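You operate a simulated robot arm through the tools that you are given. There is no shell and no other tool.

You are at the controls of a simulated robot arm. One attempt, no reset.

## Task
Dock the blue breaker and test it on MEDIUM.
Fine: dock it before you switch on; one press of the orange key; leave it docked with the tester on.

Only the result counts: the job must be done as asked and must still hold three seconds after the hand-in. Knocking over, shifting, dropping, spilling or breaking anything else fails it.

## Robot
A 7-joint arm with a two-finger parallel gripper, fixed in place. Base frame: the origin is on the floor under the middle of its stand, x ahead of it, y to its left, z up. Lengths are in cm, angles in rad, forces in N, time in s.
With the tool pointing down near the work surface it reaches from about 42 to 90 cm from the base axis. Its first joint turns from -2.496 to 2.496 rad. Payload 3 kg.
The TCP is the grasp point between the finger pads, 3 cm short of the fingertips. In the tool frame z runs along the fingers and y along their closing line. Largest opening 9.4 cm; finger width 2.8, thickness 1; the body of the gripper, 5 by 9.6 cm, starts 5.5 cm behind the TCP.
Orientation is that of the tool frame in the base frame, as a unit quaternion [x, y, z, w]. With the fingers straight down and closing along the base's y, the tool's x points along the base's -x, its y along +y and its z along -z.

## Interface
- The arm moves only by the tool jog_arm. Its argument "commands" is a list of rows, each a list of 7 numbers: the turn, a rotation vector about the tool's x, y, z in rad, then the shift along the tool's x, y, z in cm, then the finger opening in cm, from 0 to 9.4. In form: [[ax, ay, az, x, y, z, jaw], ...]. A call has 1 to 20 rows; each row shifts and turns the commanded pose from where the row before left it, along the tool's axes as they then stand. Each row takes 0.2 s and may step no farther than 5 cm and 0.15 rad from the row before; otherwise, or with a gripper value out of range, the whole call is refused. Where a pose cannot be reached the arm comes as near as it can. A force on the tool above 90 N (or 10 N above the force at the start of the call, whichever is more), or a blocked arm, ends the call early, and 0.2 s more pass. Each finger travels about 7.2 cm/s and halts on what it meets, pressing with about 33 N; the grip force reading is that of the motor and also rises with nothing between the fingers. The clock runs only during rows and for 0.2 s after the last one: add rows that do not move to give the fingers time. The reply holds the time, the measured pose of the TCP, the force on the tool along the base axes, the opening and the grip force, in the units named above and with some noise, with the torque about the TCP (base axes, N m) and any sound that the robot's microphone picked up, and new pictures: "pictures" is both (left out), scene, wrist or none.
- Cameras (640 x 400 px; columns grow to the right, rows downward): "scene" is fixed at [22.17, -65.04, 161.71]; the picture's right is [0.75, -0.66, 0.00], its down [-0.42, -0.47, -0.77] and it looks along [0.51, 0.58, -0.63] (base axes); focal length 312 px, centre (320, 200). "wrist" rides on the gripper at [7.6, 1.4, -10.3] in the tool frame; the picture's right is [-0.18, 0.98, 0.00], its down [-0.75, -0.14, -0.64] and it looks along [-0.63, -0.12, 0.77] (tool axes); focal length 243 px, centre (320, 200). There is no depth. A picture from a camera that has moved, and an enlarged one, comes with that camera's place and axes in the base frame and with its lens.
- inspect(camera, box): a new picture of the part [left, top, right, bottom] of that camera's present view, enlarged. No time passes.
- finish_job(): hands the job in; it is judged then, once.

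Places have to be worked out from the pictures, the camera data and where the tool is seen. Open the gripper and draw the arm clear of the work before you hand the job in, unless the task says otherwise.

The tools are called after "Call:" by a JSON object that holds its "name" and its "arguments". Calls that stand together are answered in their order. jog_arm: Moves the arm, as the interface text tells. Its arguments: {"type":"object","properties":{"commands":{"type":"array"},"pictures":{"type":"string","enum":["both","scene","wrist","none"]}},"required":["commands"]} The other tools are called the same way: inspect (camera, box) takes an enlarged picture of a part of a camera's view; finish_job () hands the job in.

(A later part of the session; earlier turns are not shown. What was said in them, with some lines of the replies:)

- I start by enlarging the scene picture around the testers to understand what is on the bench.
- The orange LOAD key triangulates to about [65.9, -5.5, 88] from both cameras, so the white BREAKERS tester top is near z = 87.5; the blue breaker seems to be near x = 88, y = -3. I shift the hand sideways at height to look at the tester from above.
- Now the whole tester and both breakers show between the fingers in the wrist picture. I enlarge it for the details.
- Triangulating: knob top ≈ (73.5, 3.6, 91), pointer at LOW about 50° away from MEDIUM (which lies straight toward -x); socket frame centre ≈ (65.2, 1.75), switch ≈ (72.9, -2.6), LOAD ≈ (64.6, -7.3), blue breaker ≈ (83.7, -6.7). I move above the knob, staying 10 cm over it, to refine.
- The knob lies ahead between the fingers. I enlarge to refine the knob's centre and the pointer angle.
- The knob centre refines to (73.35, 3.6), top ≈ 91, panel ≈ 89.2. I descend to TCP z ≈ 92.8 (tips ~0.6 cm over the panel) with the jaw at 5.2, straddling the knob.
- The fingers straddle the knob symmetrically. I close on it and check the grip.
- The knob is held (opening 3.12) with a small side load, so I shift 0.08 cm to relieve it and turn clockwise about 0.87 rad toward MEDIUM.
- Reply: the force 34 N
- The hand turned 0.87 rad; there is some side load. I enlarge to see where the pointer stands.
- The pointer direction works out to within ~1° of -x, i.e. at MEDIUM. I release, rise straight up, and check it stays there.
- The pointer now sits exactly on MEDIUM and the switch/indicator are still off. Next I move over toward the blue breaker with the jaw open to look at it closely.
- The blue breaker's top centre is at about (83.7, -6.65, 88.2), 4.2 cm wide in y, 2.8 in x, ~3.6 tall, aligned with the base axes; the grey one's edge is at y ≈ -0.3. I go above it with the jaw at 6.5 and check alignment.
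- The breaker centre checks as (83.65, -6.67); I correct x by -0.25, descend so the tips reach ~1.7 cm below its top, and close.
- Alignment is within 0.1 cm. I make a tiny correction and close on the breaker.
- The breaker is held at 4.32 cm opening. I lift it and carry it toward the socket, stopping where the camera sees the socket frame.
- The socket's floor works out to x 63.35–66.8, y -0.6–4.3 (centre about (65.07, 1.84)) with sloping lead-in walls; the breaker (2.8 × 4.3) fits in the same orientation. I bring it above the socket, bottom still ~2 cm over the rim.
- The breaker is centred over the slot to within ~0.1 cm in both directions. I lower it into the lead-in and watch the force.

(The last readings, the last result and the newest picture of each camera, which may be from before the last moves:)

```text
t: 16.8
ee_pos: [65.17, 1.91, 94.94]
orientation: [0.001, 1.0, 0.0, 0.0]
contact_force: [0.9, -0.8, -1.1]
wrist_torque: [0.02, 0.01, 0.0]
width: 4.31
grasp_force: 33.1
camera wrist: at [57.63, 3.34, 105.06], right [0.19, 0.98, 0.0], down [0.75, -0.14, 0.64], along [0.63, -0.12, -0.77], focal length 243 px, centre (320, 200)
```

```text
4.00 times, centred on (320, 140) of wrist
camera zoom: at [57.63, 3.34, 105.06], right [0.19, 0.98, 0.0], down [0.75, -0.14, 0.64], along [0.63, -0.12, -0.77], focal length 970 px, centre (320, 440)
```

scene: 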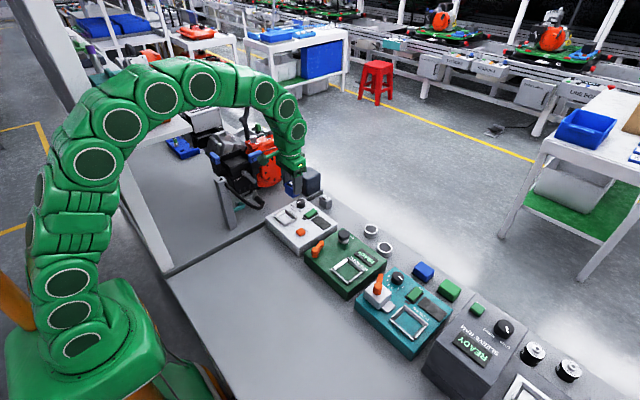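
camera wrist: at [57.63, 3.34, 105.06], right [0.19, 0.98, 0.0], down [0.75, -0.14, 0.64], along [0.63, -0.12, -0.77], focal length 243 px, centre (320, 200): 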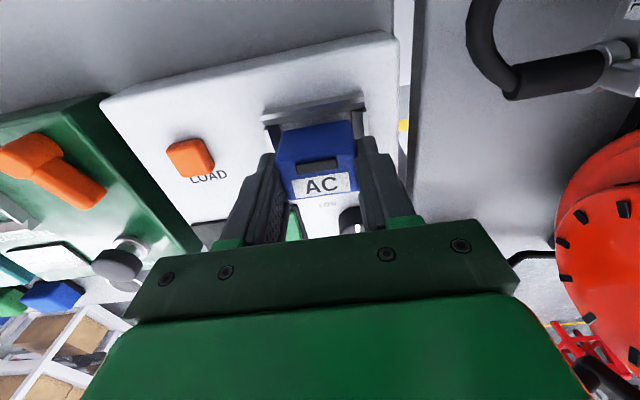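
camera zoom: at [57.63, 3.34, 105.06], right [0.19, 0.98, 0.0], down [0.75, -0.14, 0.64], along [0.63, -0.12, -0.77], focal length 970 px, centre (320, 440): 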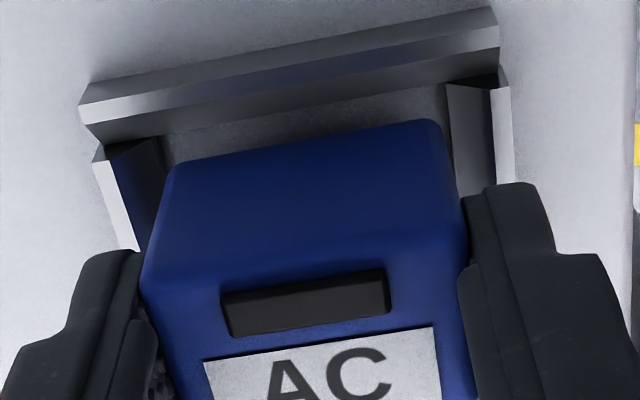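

No contact yet; the breaker's bottom is just inside the lead-in. I continue down in small steps.

Call:
{"name": "jog_arm", "arguments": {"commands": [[0, 0, 0, 0, -0.03, 0.4, 3.5], [0, 0, 0, 0, 0, 0.25, 3.5], [0, 0, 0, 0, 0, 0, 3.5]], "pictures": "wrist"}}

Call:
{"name": "inspect", "arguments": {"camera": "scene", "box": [260, 180, 340, 230]}}

Call:
{"name": "inspect", "arguments": {"camera": "wrist", "box": [240, 90, 400, 190]}}

```text
t: 17.6
ee_pos: [65.2, 1.88, 94.27]
orientation: [0.0, 1.0, 0.0, 0.001]
contact_force: [-0.3, -0.3, 0.1]
wrist_torque: [-0.02, 0.02, 0.01]
width: 4.29
grasp_force: 32.8
camera wrist: at [57.61, 3.35, 104.44], right [0.18, 0.98, 0.0], down [0.75, -0.14, 0.64], along [0.63, -0.12, -0.77], focal length 243 px, centre (320, 200)
```

wrist: 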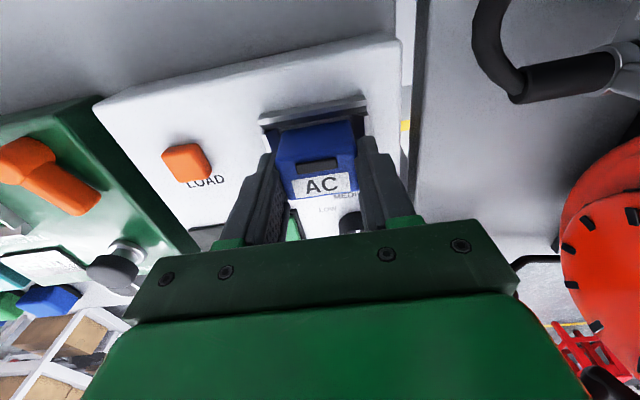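

```text
8.00 times, centred on (300, 205) of scene
camera zoom: at [22.17, -65.04, 161.71], right [0.75, -0.66, 0.0], down [-0.42, -0.47, -0.77], along [0.51, 0.58, -0.63], focal length 2496 px, centre (480, 160)
```

zoom: 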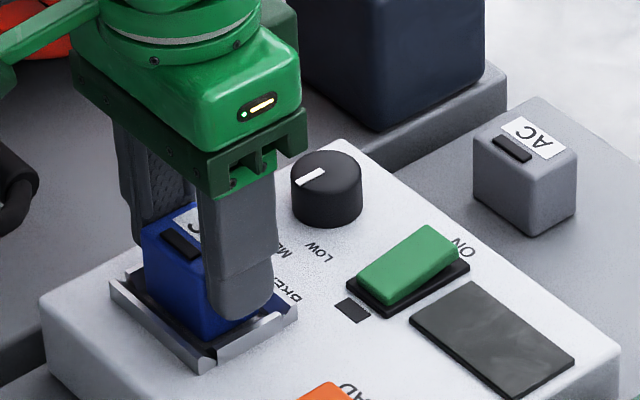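

```text
4.00 times, centred on (320, 140) of wrist
camera zoom: at [57.61, 3.35, 104.44], right [0.18, 0.98, 0.0], down [0.75, -0.14, 0.64], along [0.63, -0.12, -0.77], focal length 970 px, centre (320, 440)
```

zoom: 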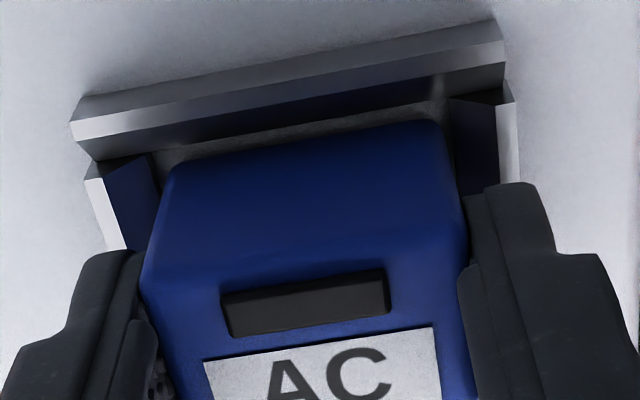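

Still free of contact with the breaker well between the walls. I continue with small downward steps.

Call:
{"name": "jog_arm", "arguments": {"commands": [[0, 0, 0, 0, 0, 0.15, 3.5], [0, 0, 0, 0, 0, 0.15, 3.5], [0, 0, 0, 0, 0, 0, 3.5]], "pictures": "none"}}

```text
t: 18.4
ee_pos: [65.17, 1.75, 94.16]
orientation: [0.001, 1.0, -0.001, 0.001]
contact_force: [-5.5, -0.4, 23.5]
wrist_torque: [0.04, 0.38, 0.01]
width: 4.33
grasp_force: 32.8
```

There is 23 N of upward contact at TCP z = 94.16, about where I expected the floor. I look to see whether it is seated.

Call:
{"name": "inspect", "arguments": {"camera": "scene", "box": [265, 190, 329, 230]}}

Call:
{"name": "inspect", "arguments": {"camera": "wrist", "box": [240, 90, 400, 190]}}

```text
10.00 times, centred on (297, 210) of scene
camera zoom: at [22.17, -65.04, 161.71], right [0.75, -0.66, 0.0], down [-0.42, -0.47, -0.77], along [0.51, 0.58, -0.63], focal length 3120 px, centre (550, 100)
```

zoom: 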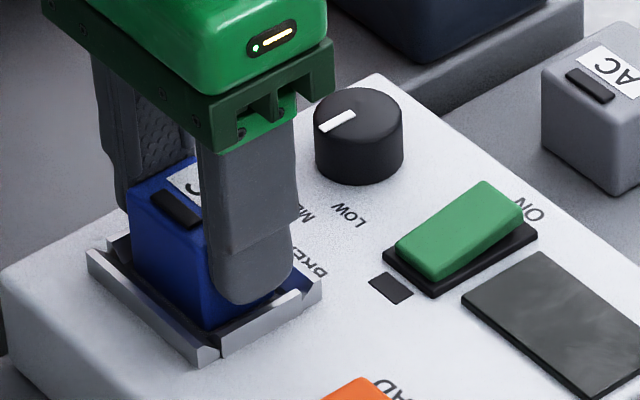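

```text
4.00 times, centred on (320, 140) of wrist
camera zoom: at [57.61, 3.36, 104.24], right [0.18, 0.98, 0.0], down [0.75, -0.14, 0.64], along [0.63, -0.12, -0.77], focal length 970 px, centre (320, 440)
```

zoom: 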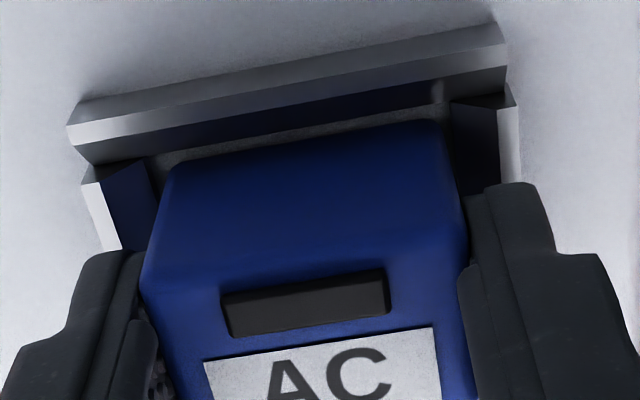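

The contact force centre lies near the breaker's middle, so it appears to sit on the socket floor with gaps all round. I relax the pressure slightly, open, and rise to inspect the seating.

Call:
{"name": "jog_arm", "arguments": {"commands": [[0, 0, 0, 0, 0, -0.1, 3.5], [0, 0, 0, 0, 0, 0, 4.8], [0, 0, 0, 0, 0, 0, 5.6], [0, 0, 0, 0, 0, 0, 5.6], [0, 0, 0, 0, 0, -1.5, 5.6], [0, 0, 0, 0, 0, -4, 5.6], [0, 0, 0, 0, 0, -4, 5.6], [0, 0, 0, 0, 0, 0, 5.6]], "pictures": "both"}}

Call:
{"name": "inspect", "arguments": {"camera": "scene", "box": [265, 190, 329, 230]}}

Call:
{"name": "inspect", "arguments": {"camera": "wrist", "box": [240, 50, 400, 150]}}

```text
t: 20.2
ee_pos: [65.2, 1.82, 103.51]
orientation: [0.002, 1.0, -0.001, 0.0]
contact_force: [-0.1, 0.2, 0.2]
wrist_torque: [0.02, 0.0, 0.02]
width: 5.6
grasp_force: 0.2
camera wrist: at [57.59, 3.32, 113.75], right [0.19, 0.98, 0.0], down [0.75, -0.14, 0.64], along [0.63, -0.12, -0.77], focal length 243 px, centre (320, 200)
```

scene: 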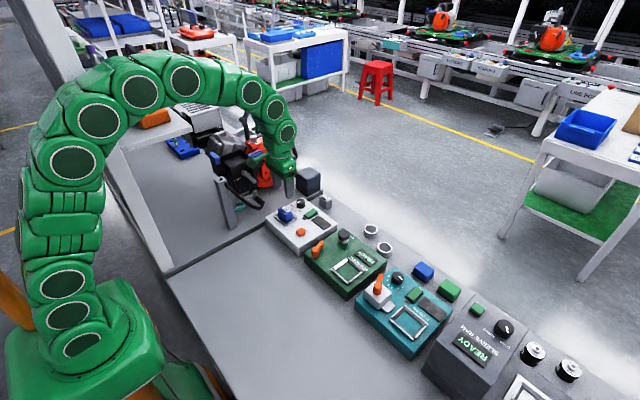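
wrist: 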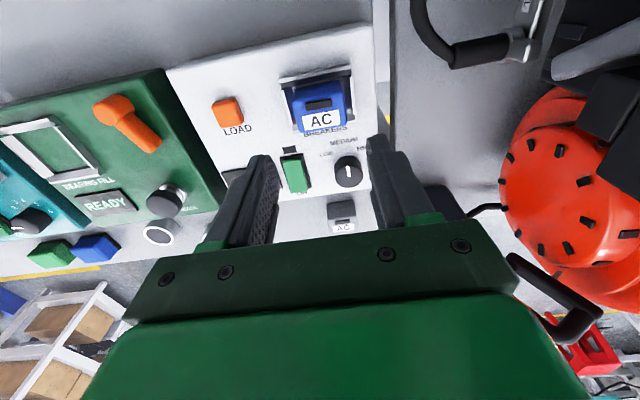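

```text
10.00 times, centred on (297, 210) of scene
camera zoom: at [22.17, -65.04, 161.71], right [0.75, -0.66, 0.0], down [-0.42, -0.47, -0.77], along [0.51, 0.58, -0.63], focal length 3120 px, centre (550, 100)
```

zoom: 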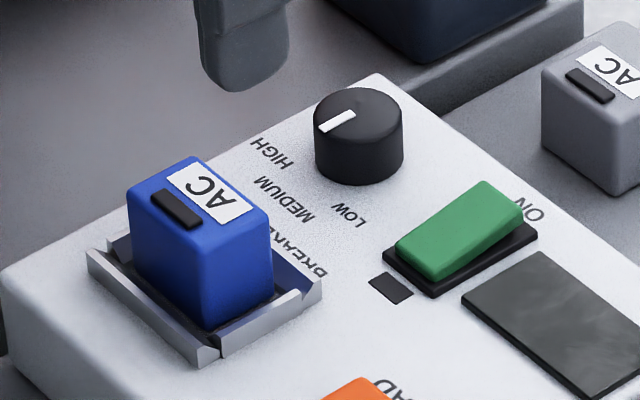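

```text
4.00 times, centred on (320, 100) of wrist
camera zoom: at [57.59, 3.32, 113.75], right [0.19, 0.98, 0.0], down [0.75, -0.14, 0.64], along [0.63, -0.12, -0.77], focal length 970 px, centre (320, 600)
```

zoom: 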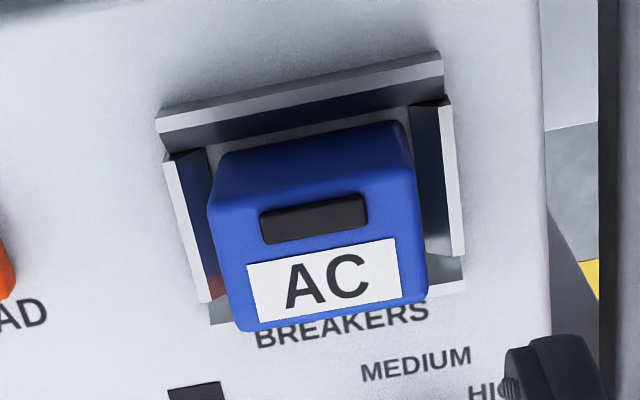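

The breaker stands upright between the walls. I zoom in harder to judge whether it's fully down and centred.

Call:
{"name": "inspect", "arguments": {"camera": "scene", "box": [270, 200, 302, 228]}}

Call:
{"name": "inspect", "arguments": {"camera": "wrist", "box": [270, 55, 370, 135]}}

```text
14.29 times, centred on (286, 214) of scene
camera zoom: at [22.17, -65.04, 161.71], right [0.75, -0.66, 0.0], down [-0.42, -0.47, -0.77], along [0.51, 0.58, -0.63], focal length 4458 px, centre (806, 0)
```

zoom: 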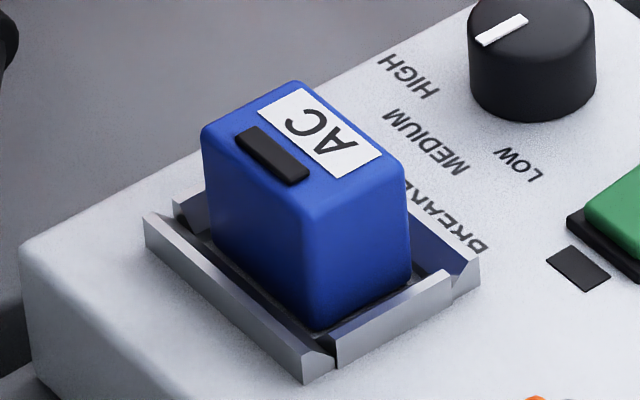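

```text
5.00 times, centred on (320, 95) of wrist
camera zoom: at [57.59, 3.32, 113.75], right [0.19, 0.98, 0.0], down [0.75, -0.14, 0.64], along [0.63, -0.12, -0.77], focal length 1213 px, centre (320, 725)
```

zoom: 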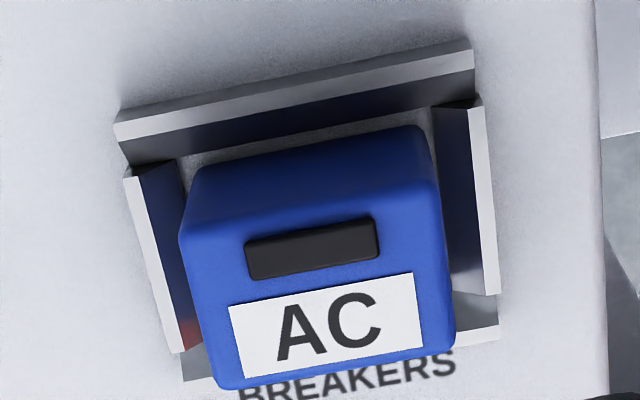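

The breaker sits flat on the socket floor with small gaps round it, so it is docked. Now I close the fingers and move above the green switch's ON end to look at it.

Call:
{"name": "jog_arm", "arguments": {"commands": [[0, 0, 0, -3.03, -1.47, 0.5, 2.5], [0, 0, 0, -3.03, -1.47, 1.0, 0], [0, 0, 0, -3.04, -1.48, 1.5, 0], [0, 0, 0, 0, 0, 0, 0], [0, 0, 0, 0, 0, 0, 0]], "pictures": "wrist"}}

Call:
{"name": "inspect", "arguments": {"camera": "wrist", "box": [240, 60, 400, 160]}}

Call:
{"name": "inspect", "arguments": {"camera": "scene", "box": [285, 185, 335, 217]}}

```text
t: 21.4
ee_pos: [74.32, -2.49, 100.72]
orientation: [0.0, 1.0, 0.0, 0.0]
contact_force: [0.0, 0.0, 0.4]
wrist_torque: [0.03, 0.02, -0.02]
width: 0.0
grasp_force: 33.1
camera wrist: at [66.68, -1.03, 110.85], right [0.18, 0.98, 0.0], down [0.75, -0.14, 0.64], along [0.63, -0.12, -0.77], focal length 243 px, centre (320, 200)
```

wrist: 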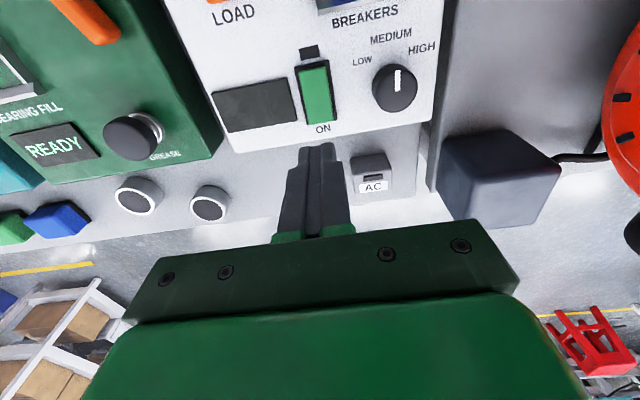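

```text
4.00 times, centred on (320, 110) of wrist
camera zoom: at [66.68, -1.03, 110.85], right [0.18, 0.98, 0.0], down [0.75, -0.14, 0.64], along [0.63, -0.12, -0.77], focal length 970 px, centre (320, 560)
```

zoom: 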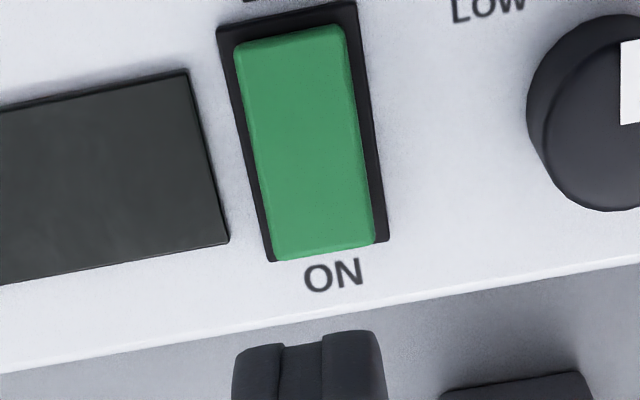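

```text
12.50 times, centred on (310, 201) of scene
camera zoom: at [22.17, -65.04, 161.71], right [0.75, -0.66, 0.0], down [-0.42, -0.47, -0.77], along [0.51, 0.58, -0.63], focal length 3900 px, centre (445, 188)
```

zoom: 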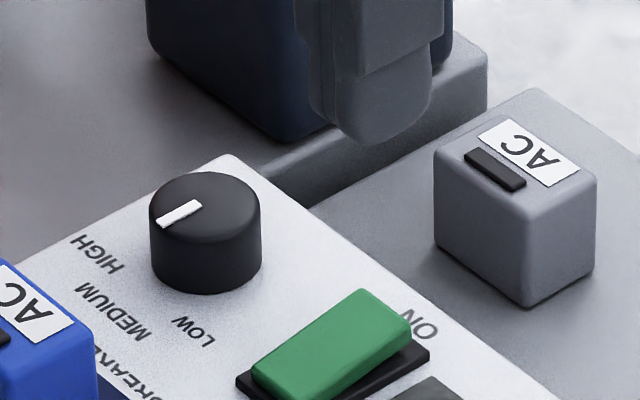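

The rocker spans x 70.8–75, y -3.6…-1.4, with its ON end (x ≈ 75) raised to z ≈ 90.1, so it is off. I descend with closed fingertips over the ON end to just above contact.

Call:
{"name": "jog_arm", "arguments": {"commands": [[0, 0, 0, 0, 0, 3.0, 0], [0, 0, 0, 0, 0, 2.7, 0], [0, 0, 0, 0, 0, 1.2, 0], [0, 0, 0, 0, 0, 0, 0]], "pictures": "wrist"}}

Call:
{"name": "inspect", "arguments": {"camera": "scene", "box": [285, 185, 335, 217]}}

Call:
{"name": "inspect", "arguments": {"camera": "wrist", "box": [240, 80, 400, 180]}}

```text
t: 22.4
ee_pos: [74.31, -2.45, 93.64]
orientation: [0.001, 1.0, -0.001, 0.0]
contact_force: [-1.1, -0.1, 0.4]
wrist_torque: [-0.01, -0.04, 0.03]
width: 0.0
grasp_force: 32.7
heard: click
camera wrist: at [66.73, -0.96, 103.91], right [0.19, 0.98, 0.0], down [0.75, -0.14, 0.64], along [0.63, -0.12, -0.77], focal length 243 px, centre (320, 200)
```

wrist: 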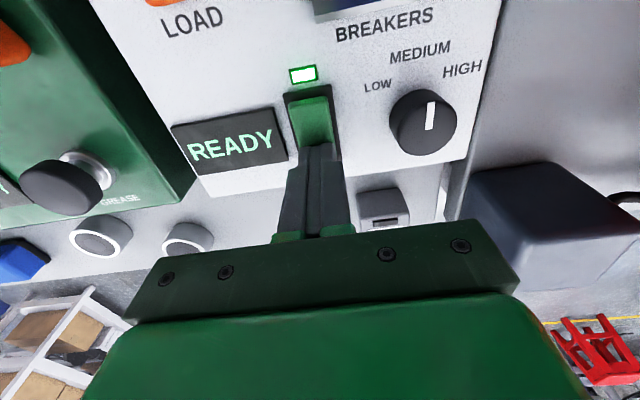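

```text
12.50 times, centred on (310, 201) of scene
camera zoom: at [22.17, -65.04, 161.71], right [0.75, -0.66, 0.0], down [-0.42, -0.47, -0.77], along [0.51, 0.58, -0.63], focal length 3900 px, centre (445, 188)
```

zoom: 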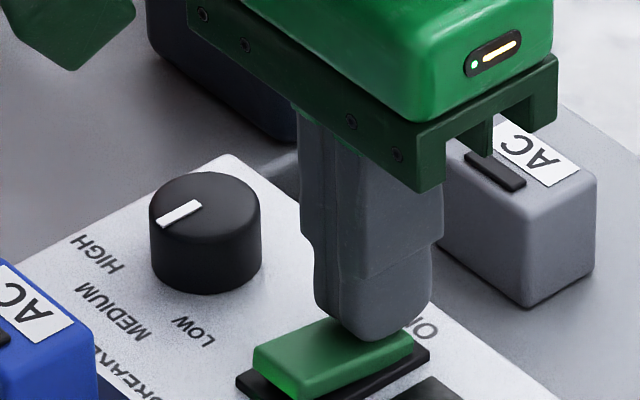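

```text
4.00 times, centred on (320, 130) of wrist
camera zoom: at [66.73, -0.96, 103.91], right [0.19, 0.98, 0.0], down [0.75, -0.14, 0.64], along [0.63, -0.12, -0.77], focal length 970 px, centre (320, 480)
```

zoom: 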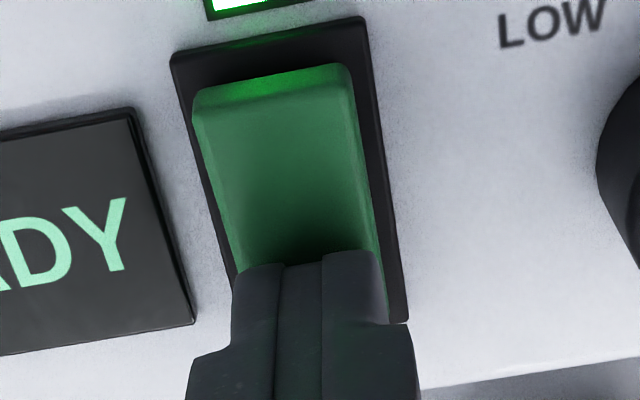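

A click was heard, the lamp is lit and the display reads READY: the tester is on with the breaker docked. I rise clear and move over the orange LOAD key to localise it.

Call:
{"name": "jog_arm", "arguments": {"commands": [[0, 0, 0, 0, 0, -2.5, 0], [0, 0, 0, 0, 0, -4, 0], [0, 0, 0, 3.2, -1.6, -0.5, 0], [0, 0, 0, 3.2, -1.6, 0, 0], [0, 0, 0, 3.2, -1.6, 0, 0], [0, 0, 0, 0, 0, 0, 0]], "pictures": "both"}}

Call:
{"name": "inspect", "arguments": {"camera": "wrist", "box": [240, 60, 400, 160]}}

Call:
{"name": "inspect", "arguments": {"camera": "scene", "box": [270, 200, 334, 240]}}

```text
t: 23.8
ee_pos: [64.65, -7.39, 100.65]
orientation: [0.0, 1.0, 0.0, 0.001]
contact_force: [-0.3, 0.0, -0.3]
wrist_torque: [-0.02, 0.03, 0.01]
width: 0.01
grasp_force: 33.1
camera wrist: at [57.16, -5.83, 110.83], right [0.18, 0.98, 0.0], down [0.75, -0.14, 0.64], along [0.63, -0.12, -0.77], focal length 243 px, centre (320, 200)
```

scene: 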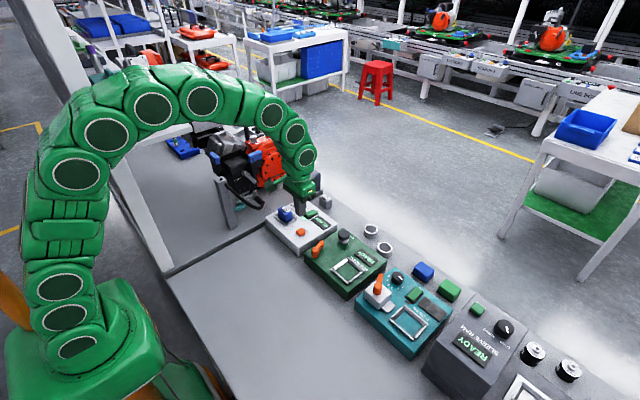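
wrist: 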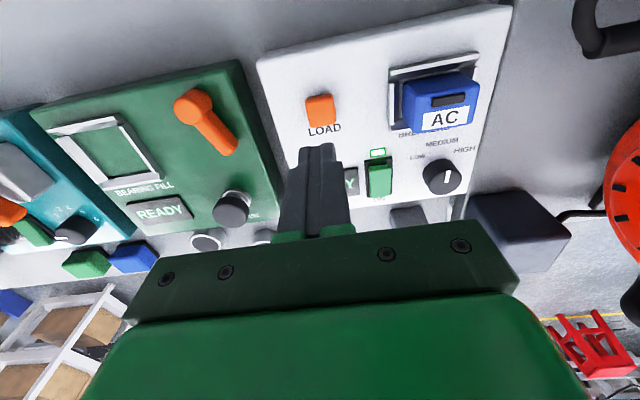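

```text
4.00 times, centred on (320, 110) of wrist
camera zoom: at [57.16, -5.83, 110.83], right [0.18, 0.98, 0.0], down [0.75, -0.14, 0.64], along [0.63, -0.12, -0.77], focal length 970 px, centre (320, 560)
```

zoom: 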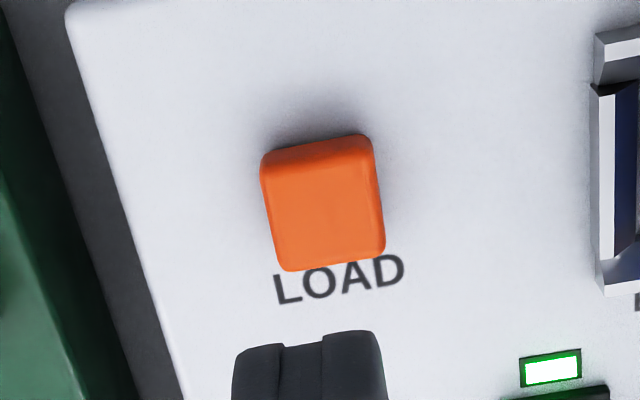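

```text
10.00 times, centred on (302, 220) of scene
camera zoom: at [22.17, -65.04, 161.71], right [0.75, -0.66, 0.0], down [-0.42, -0.47, -0.77], along [0.51, 0.58, -0.63], focal length 3120 px, centre (500, 0)
```

zoom: 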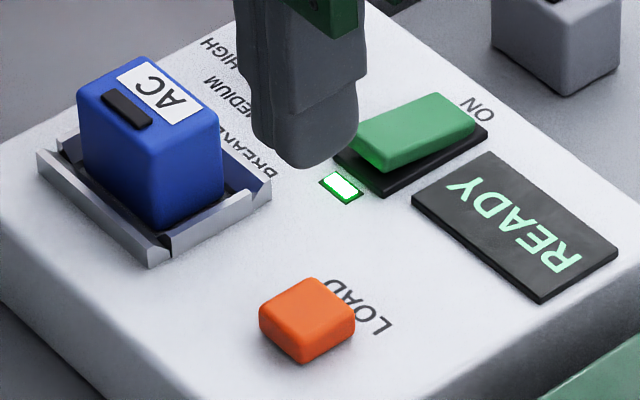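

READY is shown and the breaker is still docked. The LOAD key's centre is about (64.6, -7.1); I align over it and descend toward just above it.

Call:
{"name": "jog_arm", "arguments": {"commands": [[0, 0, 0, 0.05, 0.3, 2.5, 0], [0, 0, 0, 0, 0, 2.2, 0], [0, 0, 0, 0, 0, 1.0, 0], [0, 0, 0, 0, 0, 0, 0]], "pictures": "wrist"}}

Call:
{"name": "inspect", "arguments": {"camera": "scene", "box": [270, 205, 334, 245]}}

Call:
{"name": "inspect", "arguments": {"camera": "wrist", "box": [240, 80, 400, 180]}}

```text
t: 24.8
ee_pos: [64.68, -7.06, 94.93]
orientation: [0.001, 1.0, 0.0, -0.001]
contact_force: [0.0, -0.1, -0.1]
wrist_torque: [0.0, 0.01, 0.02]
width: 0.01
grasp_force: 33.3
camera wrist: at [57.07, -5.57, 105.14], right [0.19, 0.98, 0.0], down [0.75, -0.14, 0.64], along [0.63, -0.12, -0.77], focal length 243 px, centre (320, 200)
```

wrist: 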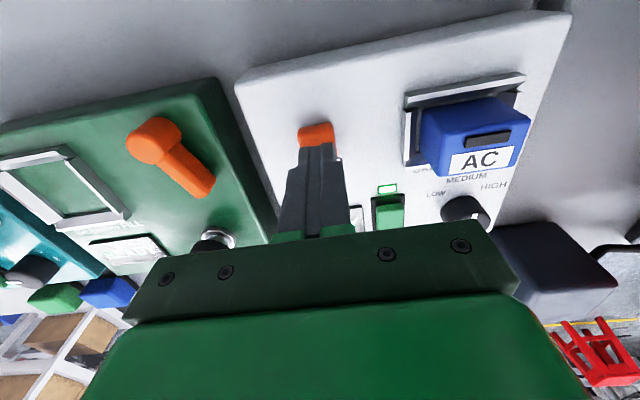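

```text
10.00 times, centred on (302, 225) of scene
camera zoom: at [22.17, -65.04, 161.71], right [0.75, -0.66, 0.0], down [-0.42, -0.47, -0.77], along [0.51, 0.58, -0.63], focal length 3120 px, centre (500, -50)
```

zoom: 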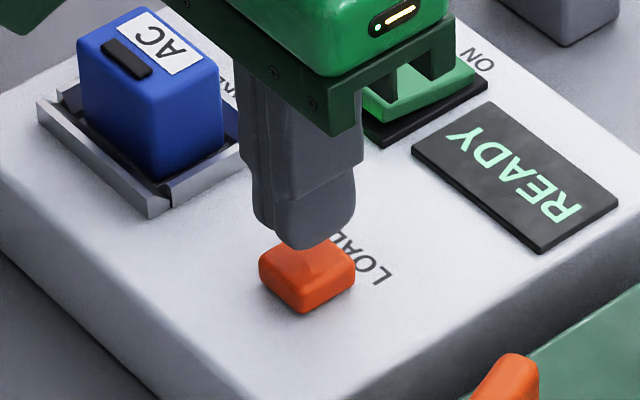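

```text
4.00 times, centred on (320, 130) of wrist
camera zoom: at [57.07, -5.57, 105.14], right [0.19, 0.98, 0.0], down [0.75, -0.14, 0.64], along [0.63, -0.12, -0.77], focal length 970 px, centre (320, 480)
```

zoom: 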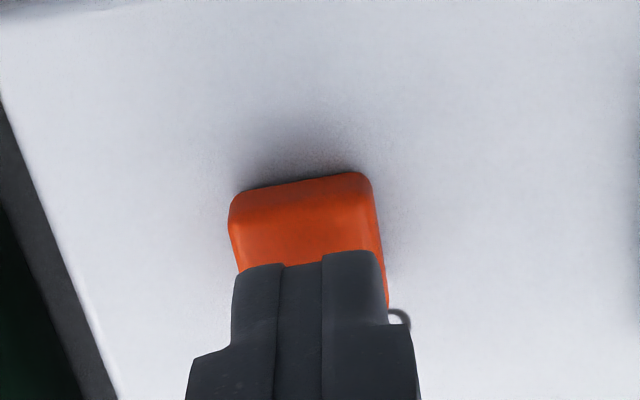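

The tips are ~1.5 cm above the key and over its middle. I descend in small increments, watching for contact or a click.

Call:
{"name": "jog_arm", "arguments": {"commands": [[0, 0, 0, 0, 0, 0.4, 0], [0, 0, 0, 0, 0, 0.4, 0], [0, 0, 0, 0, 0, 0, 0]], "pictures": "none"}}

```text
t: 25.6
ee_pos: [64.72, -7.03, 94.16]
orientation: [0.0, 1.0, 0.001, 0.001]
contact_force: [-0.3, -0.5, 0.0]
wrist_torque: [0.04, -0.03, 0.03]
width: 0.0
grasp_force: 33.2
```

No contact at z = 94.16. I continue down with small steps.

Call:
{"name": "jog_arm", "arguments": {"commands": [[0, 0, 0, 0, 0, 0.25, 0], [0, 0, 0, 0, 0, 0.2, 0], [0, 0, 0, 0, 0, 0, 0]], "pictures": "none"}}

Call:
{"name": "inspect", "arguments": {"camera": "scene", "box": [280, 205, 330, 245]}}

```text
t: 26.4
ee_pos: [64.64, -7.08, 93.7]
orientation: [0.001, 1.0, 0.0, 0.0]
contact_force: [-0.2, 0.3, 0.3]
wrist_torque: [-0.01, -0.03, 0.01]
width: 0.0
grasp_force: 33.3
```

```text
10.00 times, centred on (305, 225) of scene
camera zoom: at [22.17, -65.04, 161.71], right [0.75, -0.66, 0.0], down [-0.42, -0.47, -0.77], along [0.51, 0.58, -0.63], focal length 3120 px, centre (470, -50)
```

zoom: 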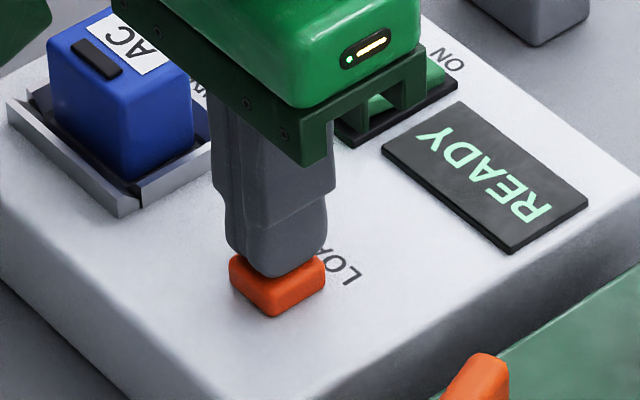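

Very close to the key, still no contact force. I go on down in 0.15 cm steps.

Call:
{"name": "jog_arm", "arguments": {"commands": [[0, 0, 0, 0, 0, 0.15, 0], [0, 0, 0, 0, 0, 0.15, 0], [0, 0, 0, 0, 0, 0, 0]], "pictures": "none"}}

```text
t: 27.2
ee_pos: [64.65, -7.03, 93.28]
orientation: [0.002, 1.0, 0.0, -0.001]
contact_force: [0.9, -0.4, 1.6]
wrist_torque: [0.04, -0.06, 0.0]
width: 0.0
grasp_force: 32.8
heard: click
```

A click was heard at z = 93.28 with a light force. I look at the display before lifting off.

Call:
{"name": "inspect", "arguments": {"camera": "scene", "box": [280, 200, 330, 240]}}

Call:
{"name": "inspect", "arguments": {"camera": "wrist", "box": [240, 80, 400, 180]}}

```text
10.00 times, centred on (305, 220) of scene
camera zoom: at [22.17, -65.04, 161.71], right [0.75, -0.66, 0.0], down [-0.42, -0.47, -0.77], along [0.51, 0.58, -0.63], focal length 3120 px, centre (470, 0)
```

zoom: 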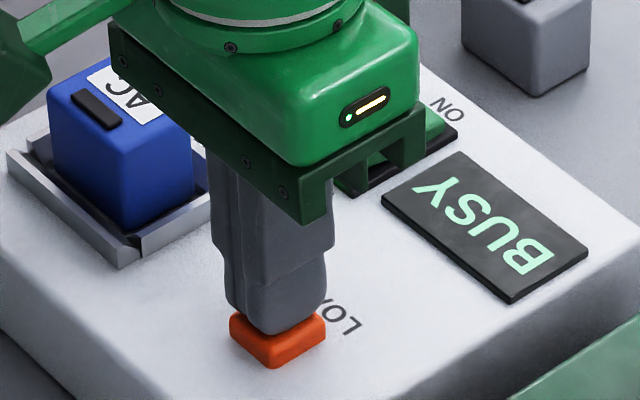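

```text
4.00 times, centred on (320, 130) of wrist
camera zoom: at [57.06, -5.54, 103.58], right [0.19, 0.98, 0.0], down [0.75, -0.14, 0.64], along [0.63, -0.12, -0.77], focal length 970 px, centre (320, 480)
```

zoom: 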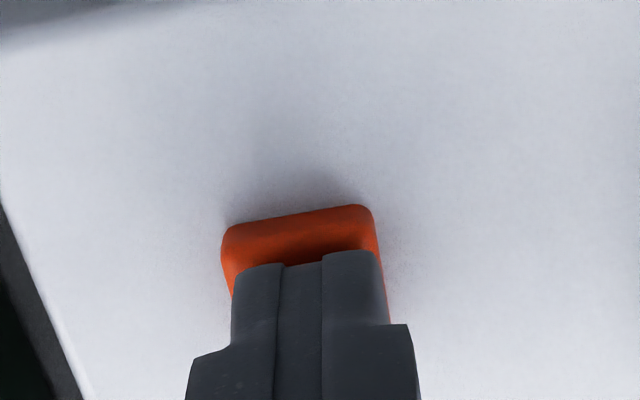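

The display reads BUSY, so the single press took. I lift straight up off the key and draw clear.

Call:
{"name": "jog_arm", "arguments": {"commands": [[0, 0, 0, 0, 0, -1.5, 0], [0, 0, 0, 0, 0, -4, 0], [0, 0, 0, 0, 0, -4.5, 0], [0, 0, 0, 0, 0, -4.5, 3], [0, 0, 0, 0, 0, 0, 5]], "pictures": "both"}}

Call:
{"name": "inspect", "arguments": {"camera": "scene", "box": [270, 195, 334, 240]}}

```text
t: 28.4
ee_pos: [64.75, -7.0, 107.69]
orientation: [0.001, 1.0, -0.001, -0.001]
contact_force: [-0.3, -0.2, 0.3]
wrist_torque: [-0.03, -0.01, -0.01]
width: 5.02
grasp_force: 0.1
camera wrist: at [57.09, -5.44, 118.01], right [0.19, 0.98, 0.0], down [0.75, -0.14, 0.64], along [0.63, -0.12, -0.77], focal length 243 px, centre (320, 200)
```

scene: 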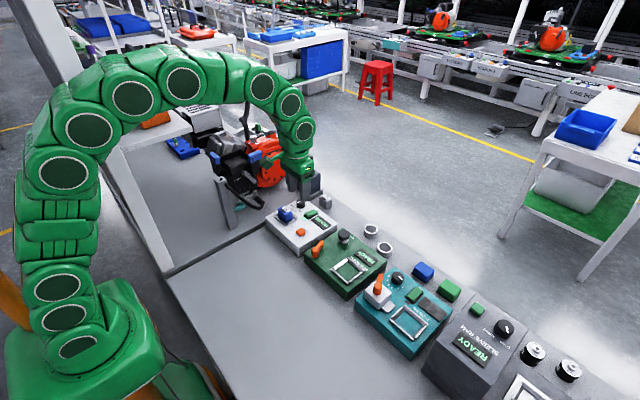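
wrist: 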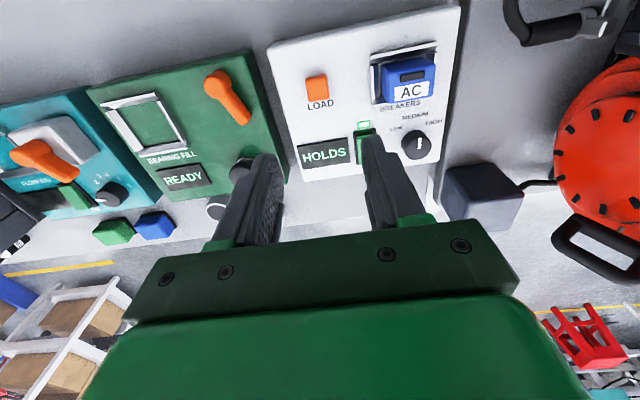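

```text
8.89 times, centred on (302, 218) of scene
camera zoom: at [22.17, -65.04, 161.71], right [0.75, -0.66, 0.0], down [-0.42, -0.47, -0.77], along [0.51, 0.58, -0.63], focal length 2774 px, centre (480, 44)
```

zoom: 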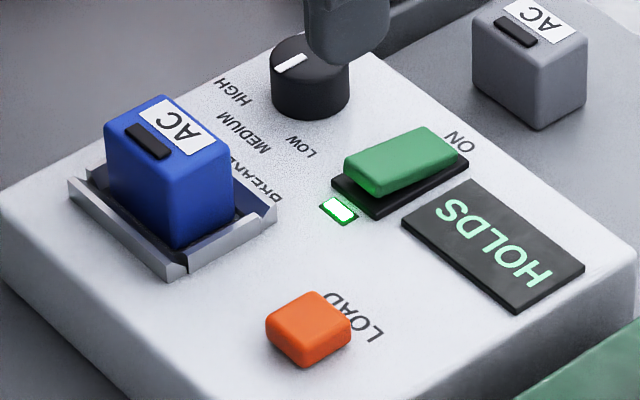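

The display reads HOLDS: the MEDIUM test is finished, the lamp is on, and the breaker is still docked. I open the gripper fully, draw the arm up and back clear, and take a last look.

Call:
{"name": "jog_arm", "arguments": {"commands": [[0, 0, 0, 1, 0, -4, 9.4], [0, 0, 0, 2.5, 2, -3, 9.4], [0, 0, 0, 2.5, 3, 0, 9.4], [0, 0, 0, 0, 0, 0, 9.4], [0, 0, 0, 0, 0, 0, 9.4]], "pictures": "both"}}

Call:
{"name": "inspect", "arguments": {"camera": "scene", "box": [270, 190, 350, 240]}}

```text
t: 29.6
ee_pos: [58.71, -1.86, 114.98]
orientation: [0.001, 1.0, 0.0, 0.0]
contact_force: [-0.5, 0.8, -0.5]
wrist_torque: [-0.02, -0.02, -0.02]
width: 9.39
grasp_force: 0.0
camera wrist: at [51.06, -0.36, 125.05], right [0.19, 0.98, 0.0], down [0.75, -0.14, 0.64], along [0.63, -0.12, -0.77], focal length 243 px, centre (320, 200)
```

scene: 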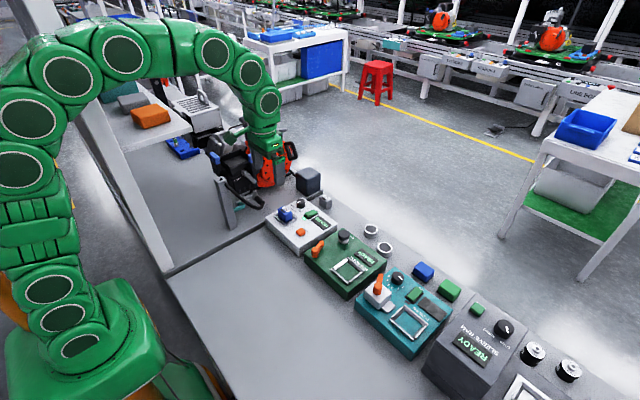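
wrist: 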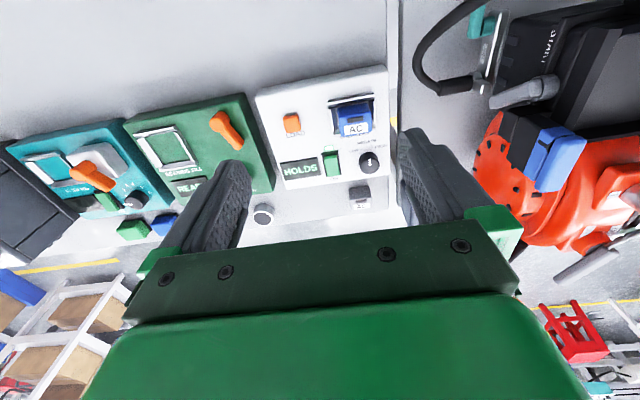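

```text
8.00 times, centred on (310, 215) of scene
camera zoom: at [22.17, -65.04, 161.71], right [0.75, -0.66, 0.0], down [-0.42, -0.47, -0.77], along [0.51, 0.58, -0.63], focal length 2496 px, centre (400, 80)
```

zoom: 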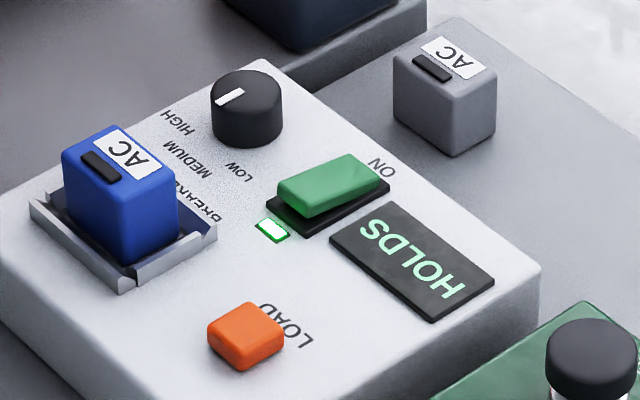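

The dial is on MEDIUM, the blue breaker is docked, and the tester is on and showing HOLDS. Nothing else has moved, and the arm is clear with the gripper open, so I hand the job in.

Call:
{"name": "finish_job", "arguments": {}}

```text
The job is handed in.
```

The blue breaker is docked and has been tested on MEDIUM; the tester's display reads HOLDS. I have handed the job in, but no verdict has come back yet.

- **Order:** I turned the dial from LOW to MEDIUM and docked the breaker. Then I switched the tester on, and it showed READY. Last, I pressed the orange LOAD key once; the display went to BUSY, then HOLDS.
- **How it was left:** the breaker is still in the socket, the tester is on with its lamp lit, and the dial is on MEDIUM. The gripper is open and the arm is clear of the bench.
- **Other items:** in the last pictures nothing else on the bench had been knocked or shifted, and the grey breaker is where it was.
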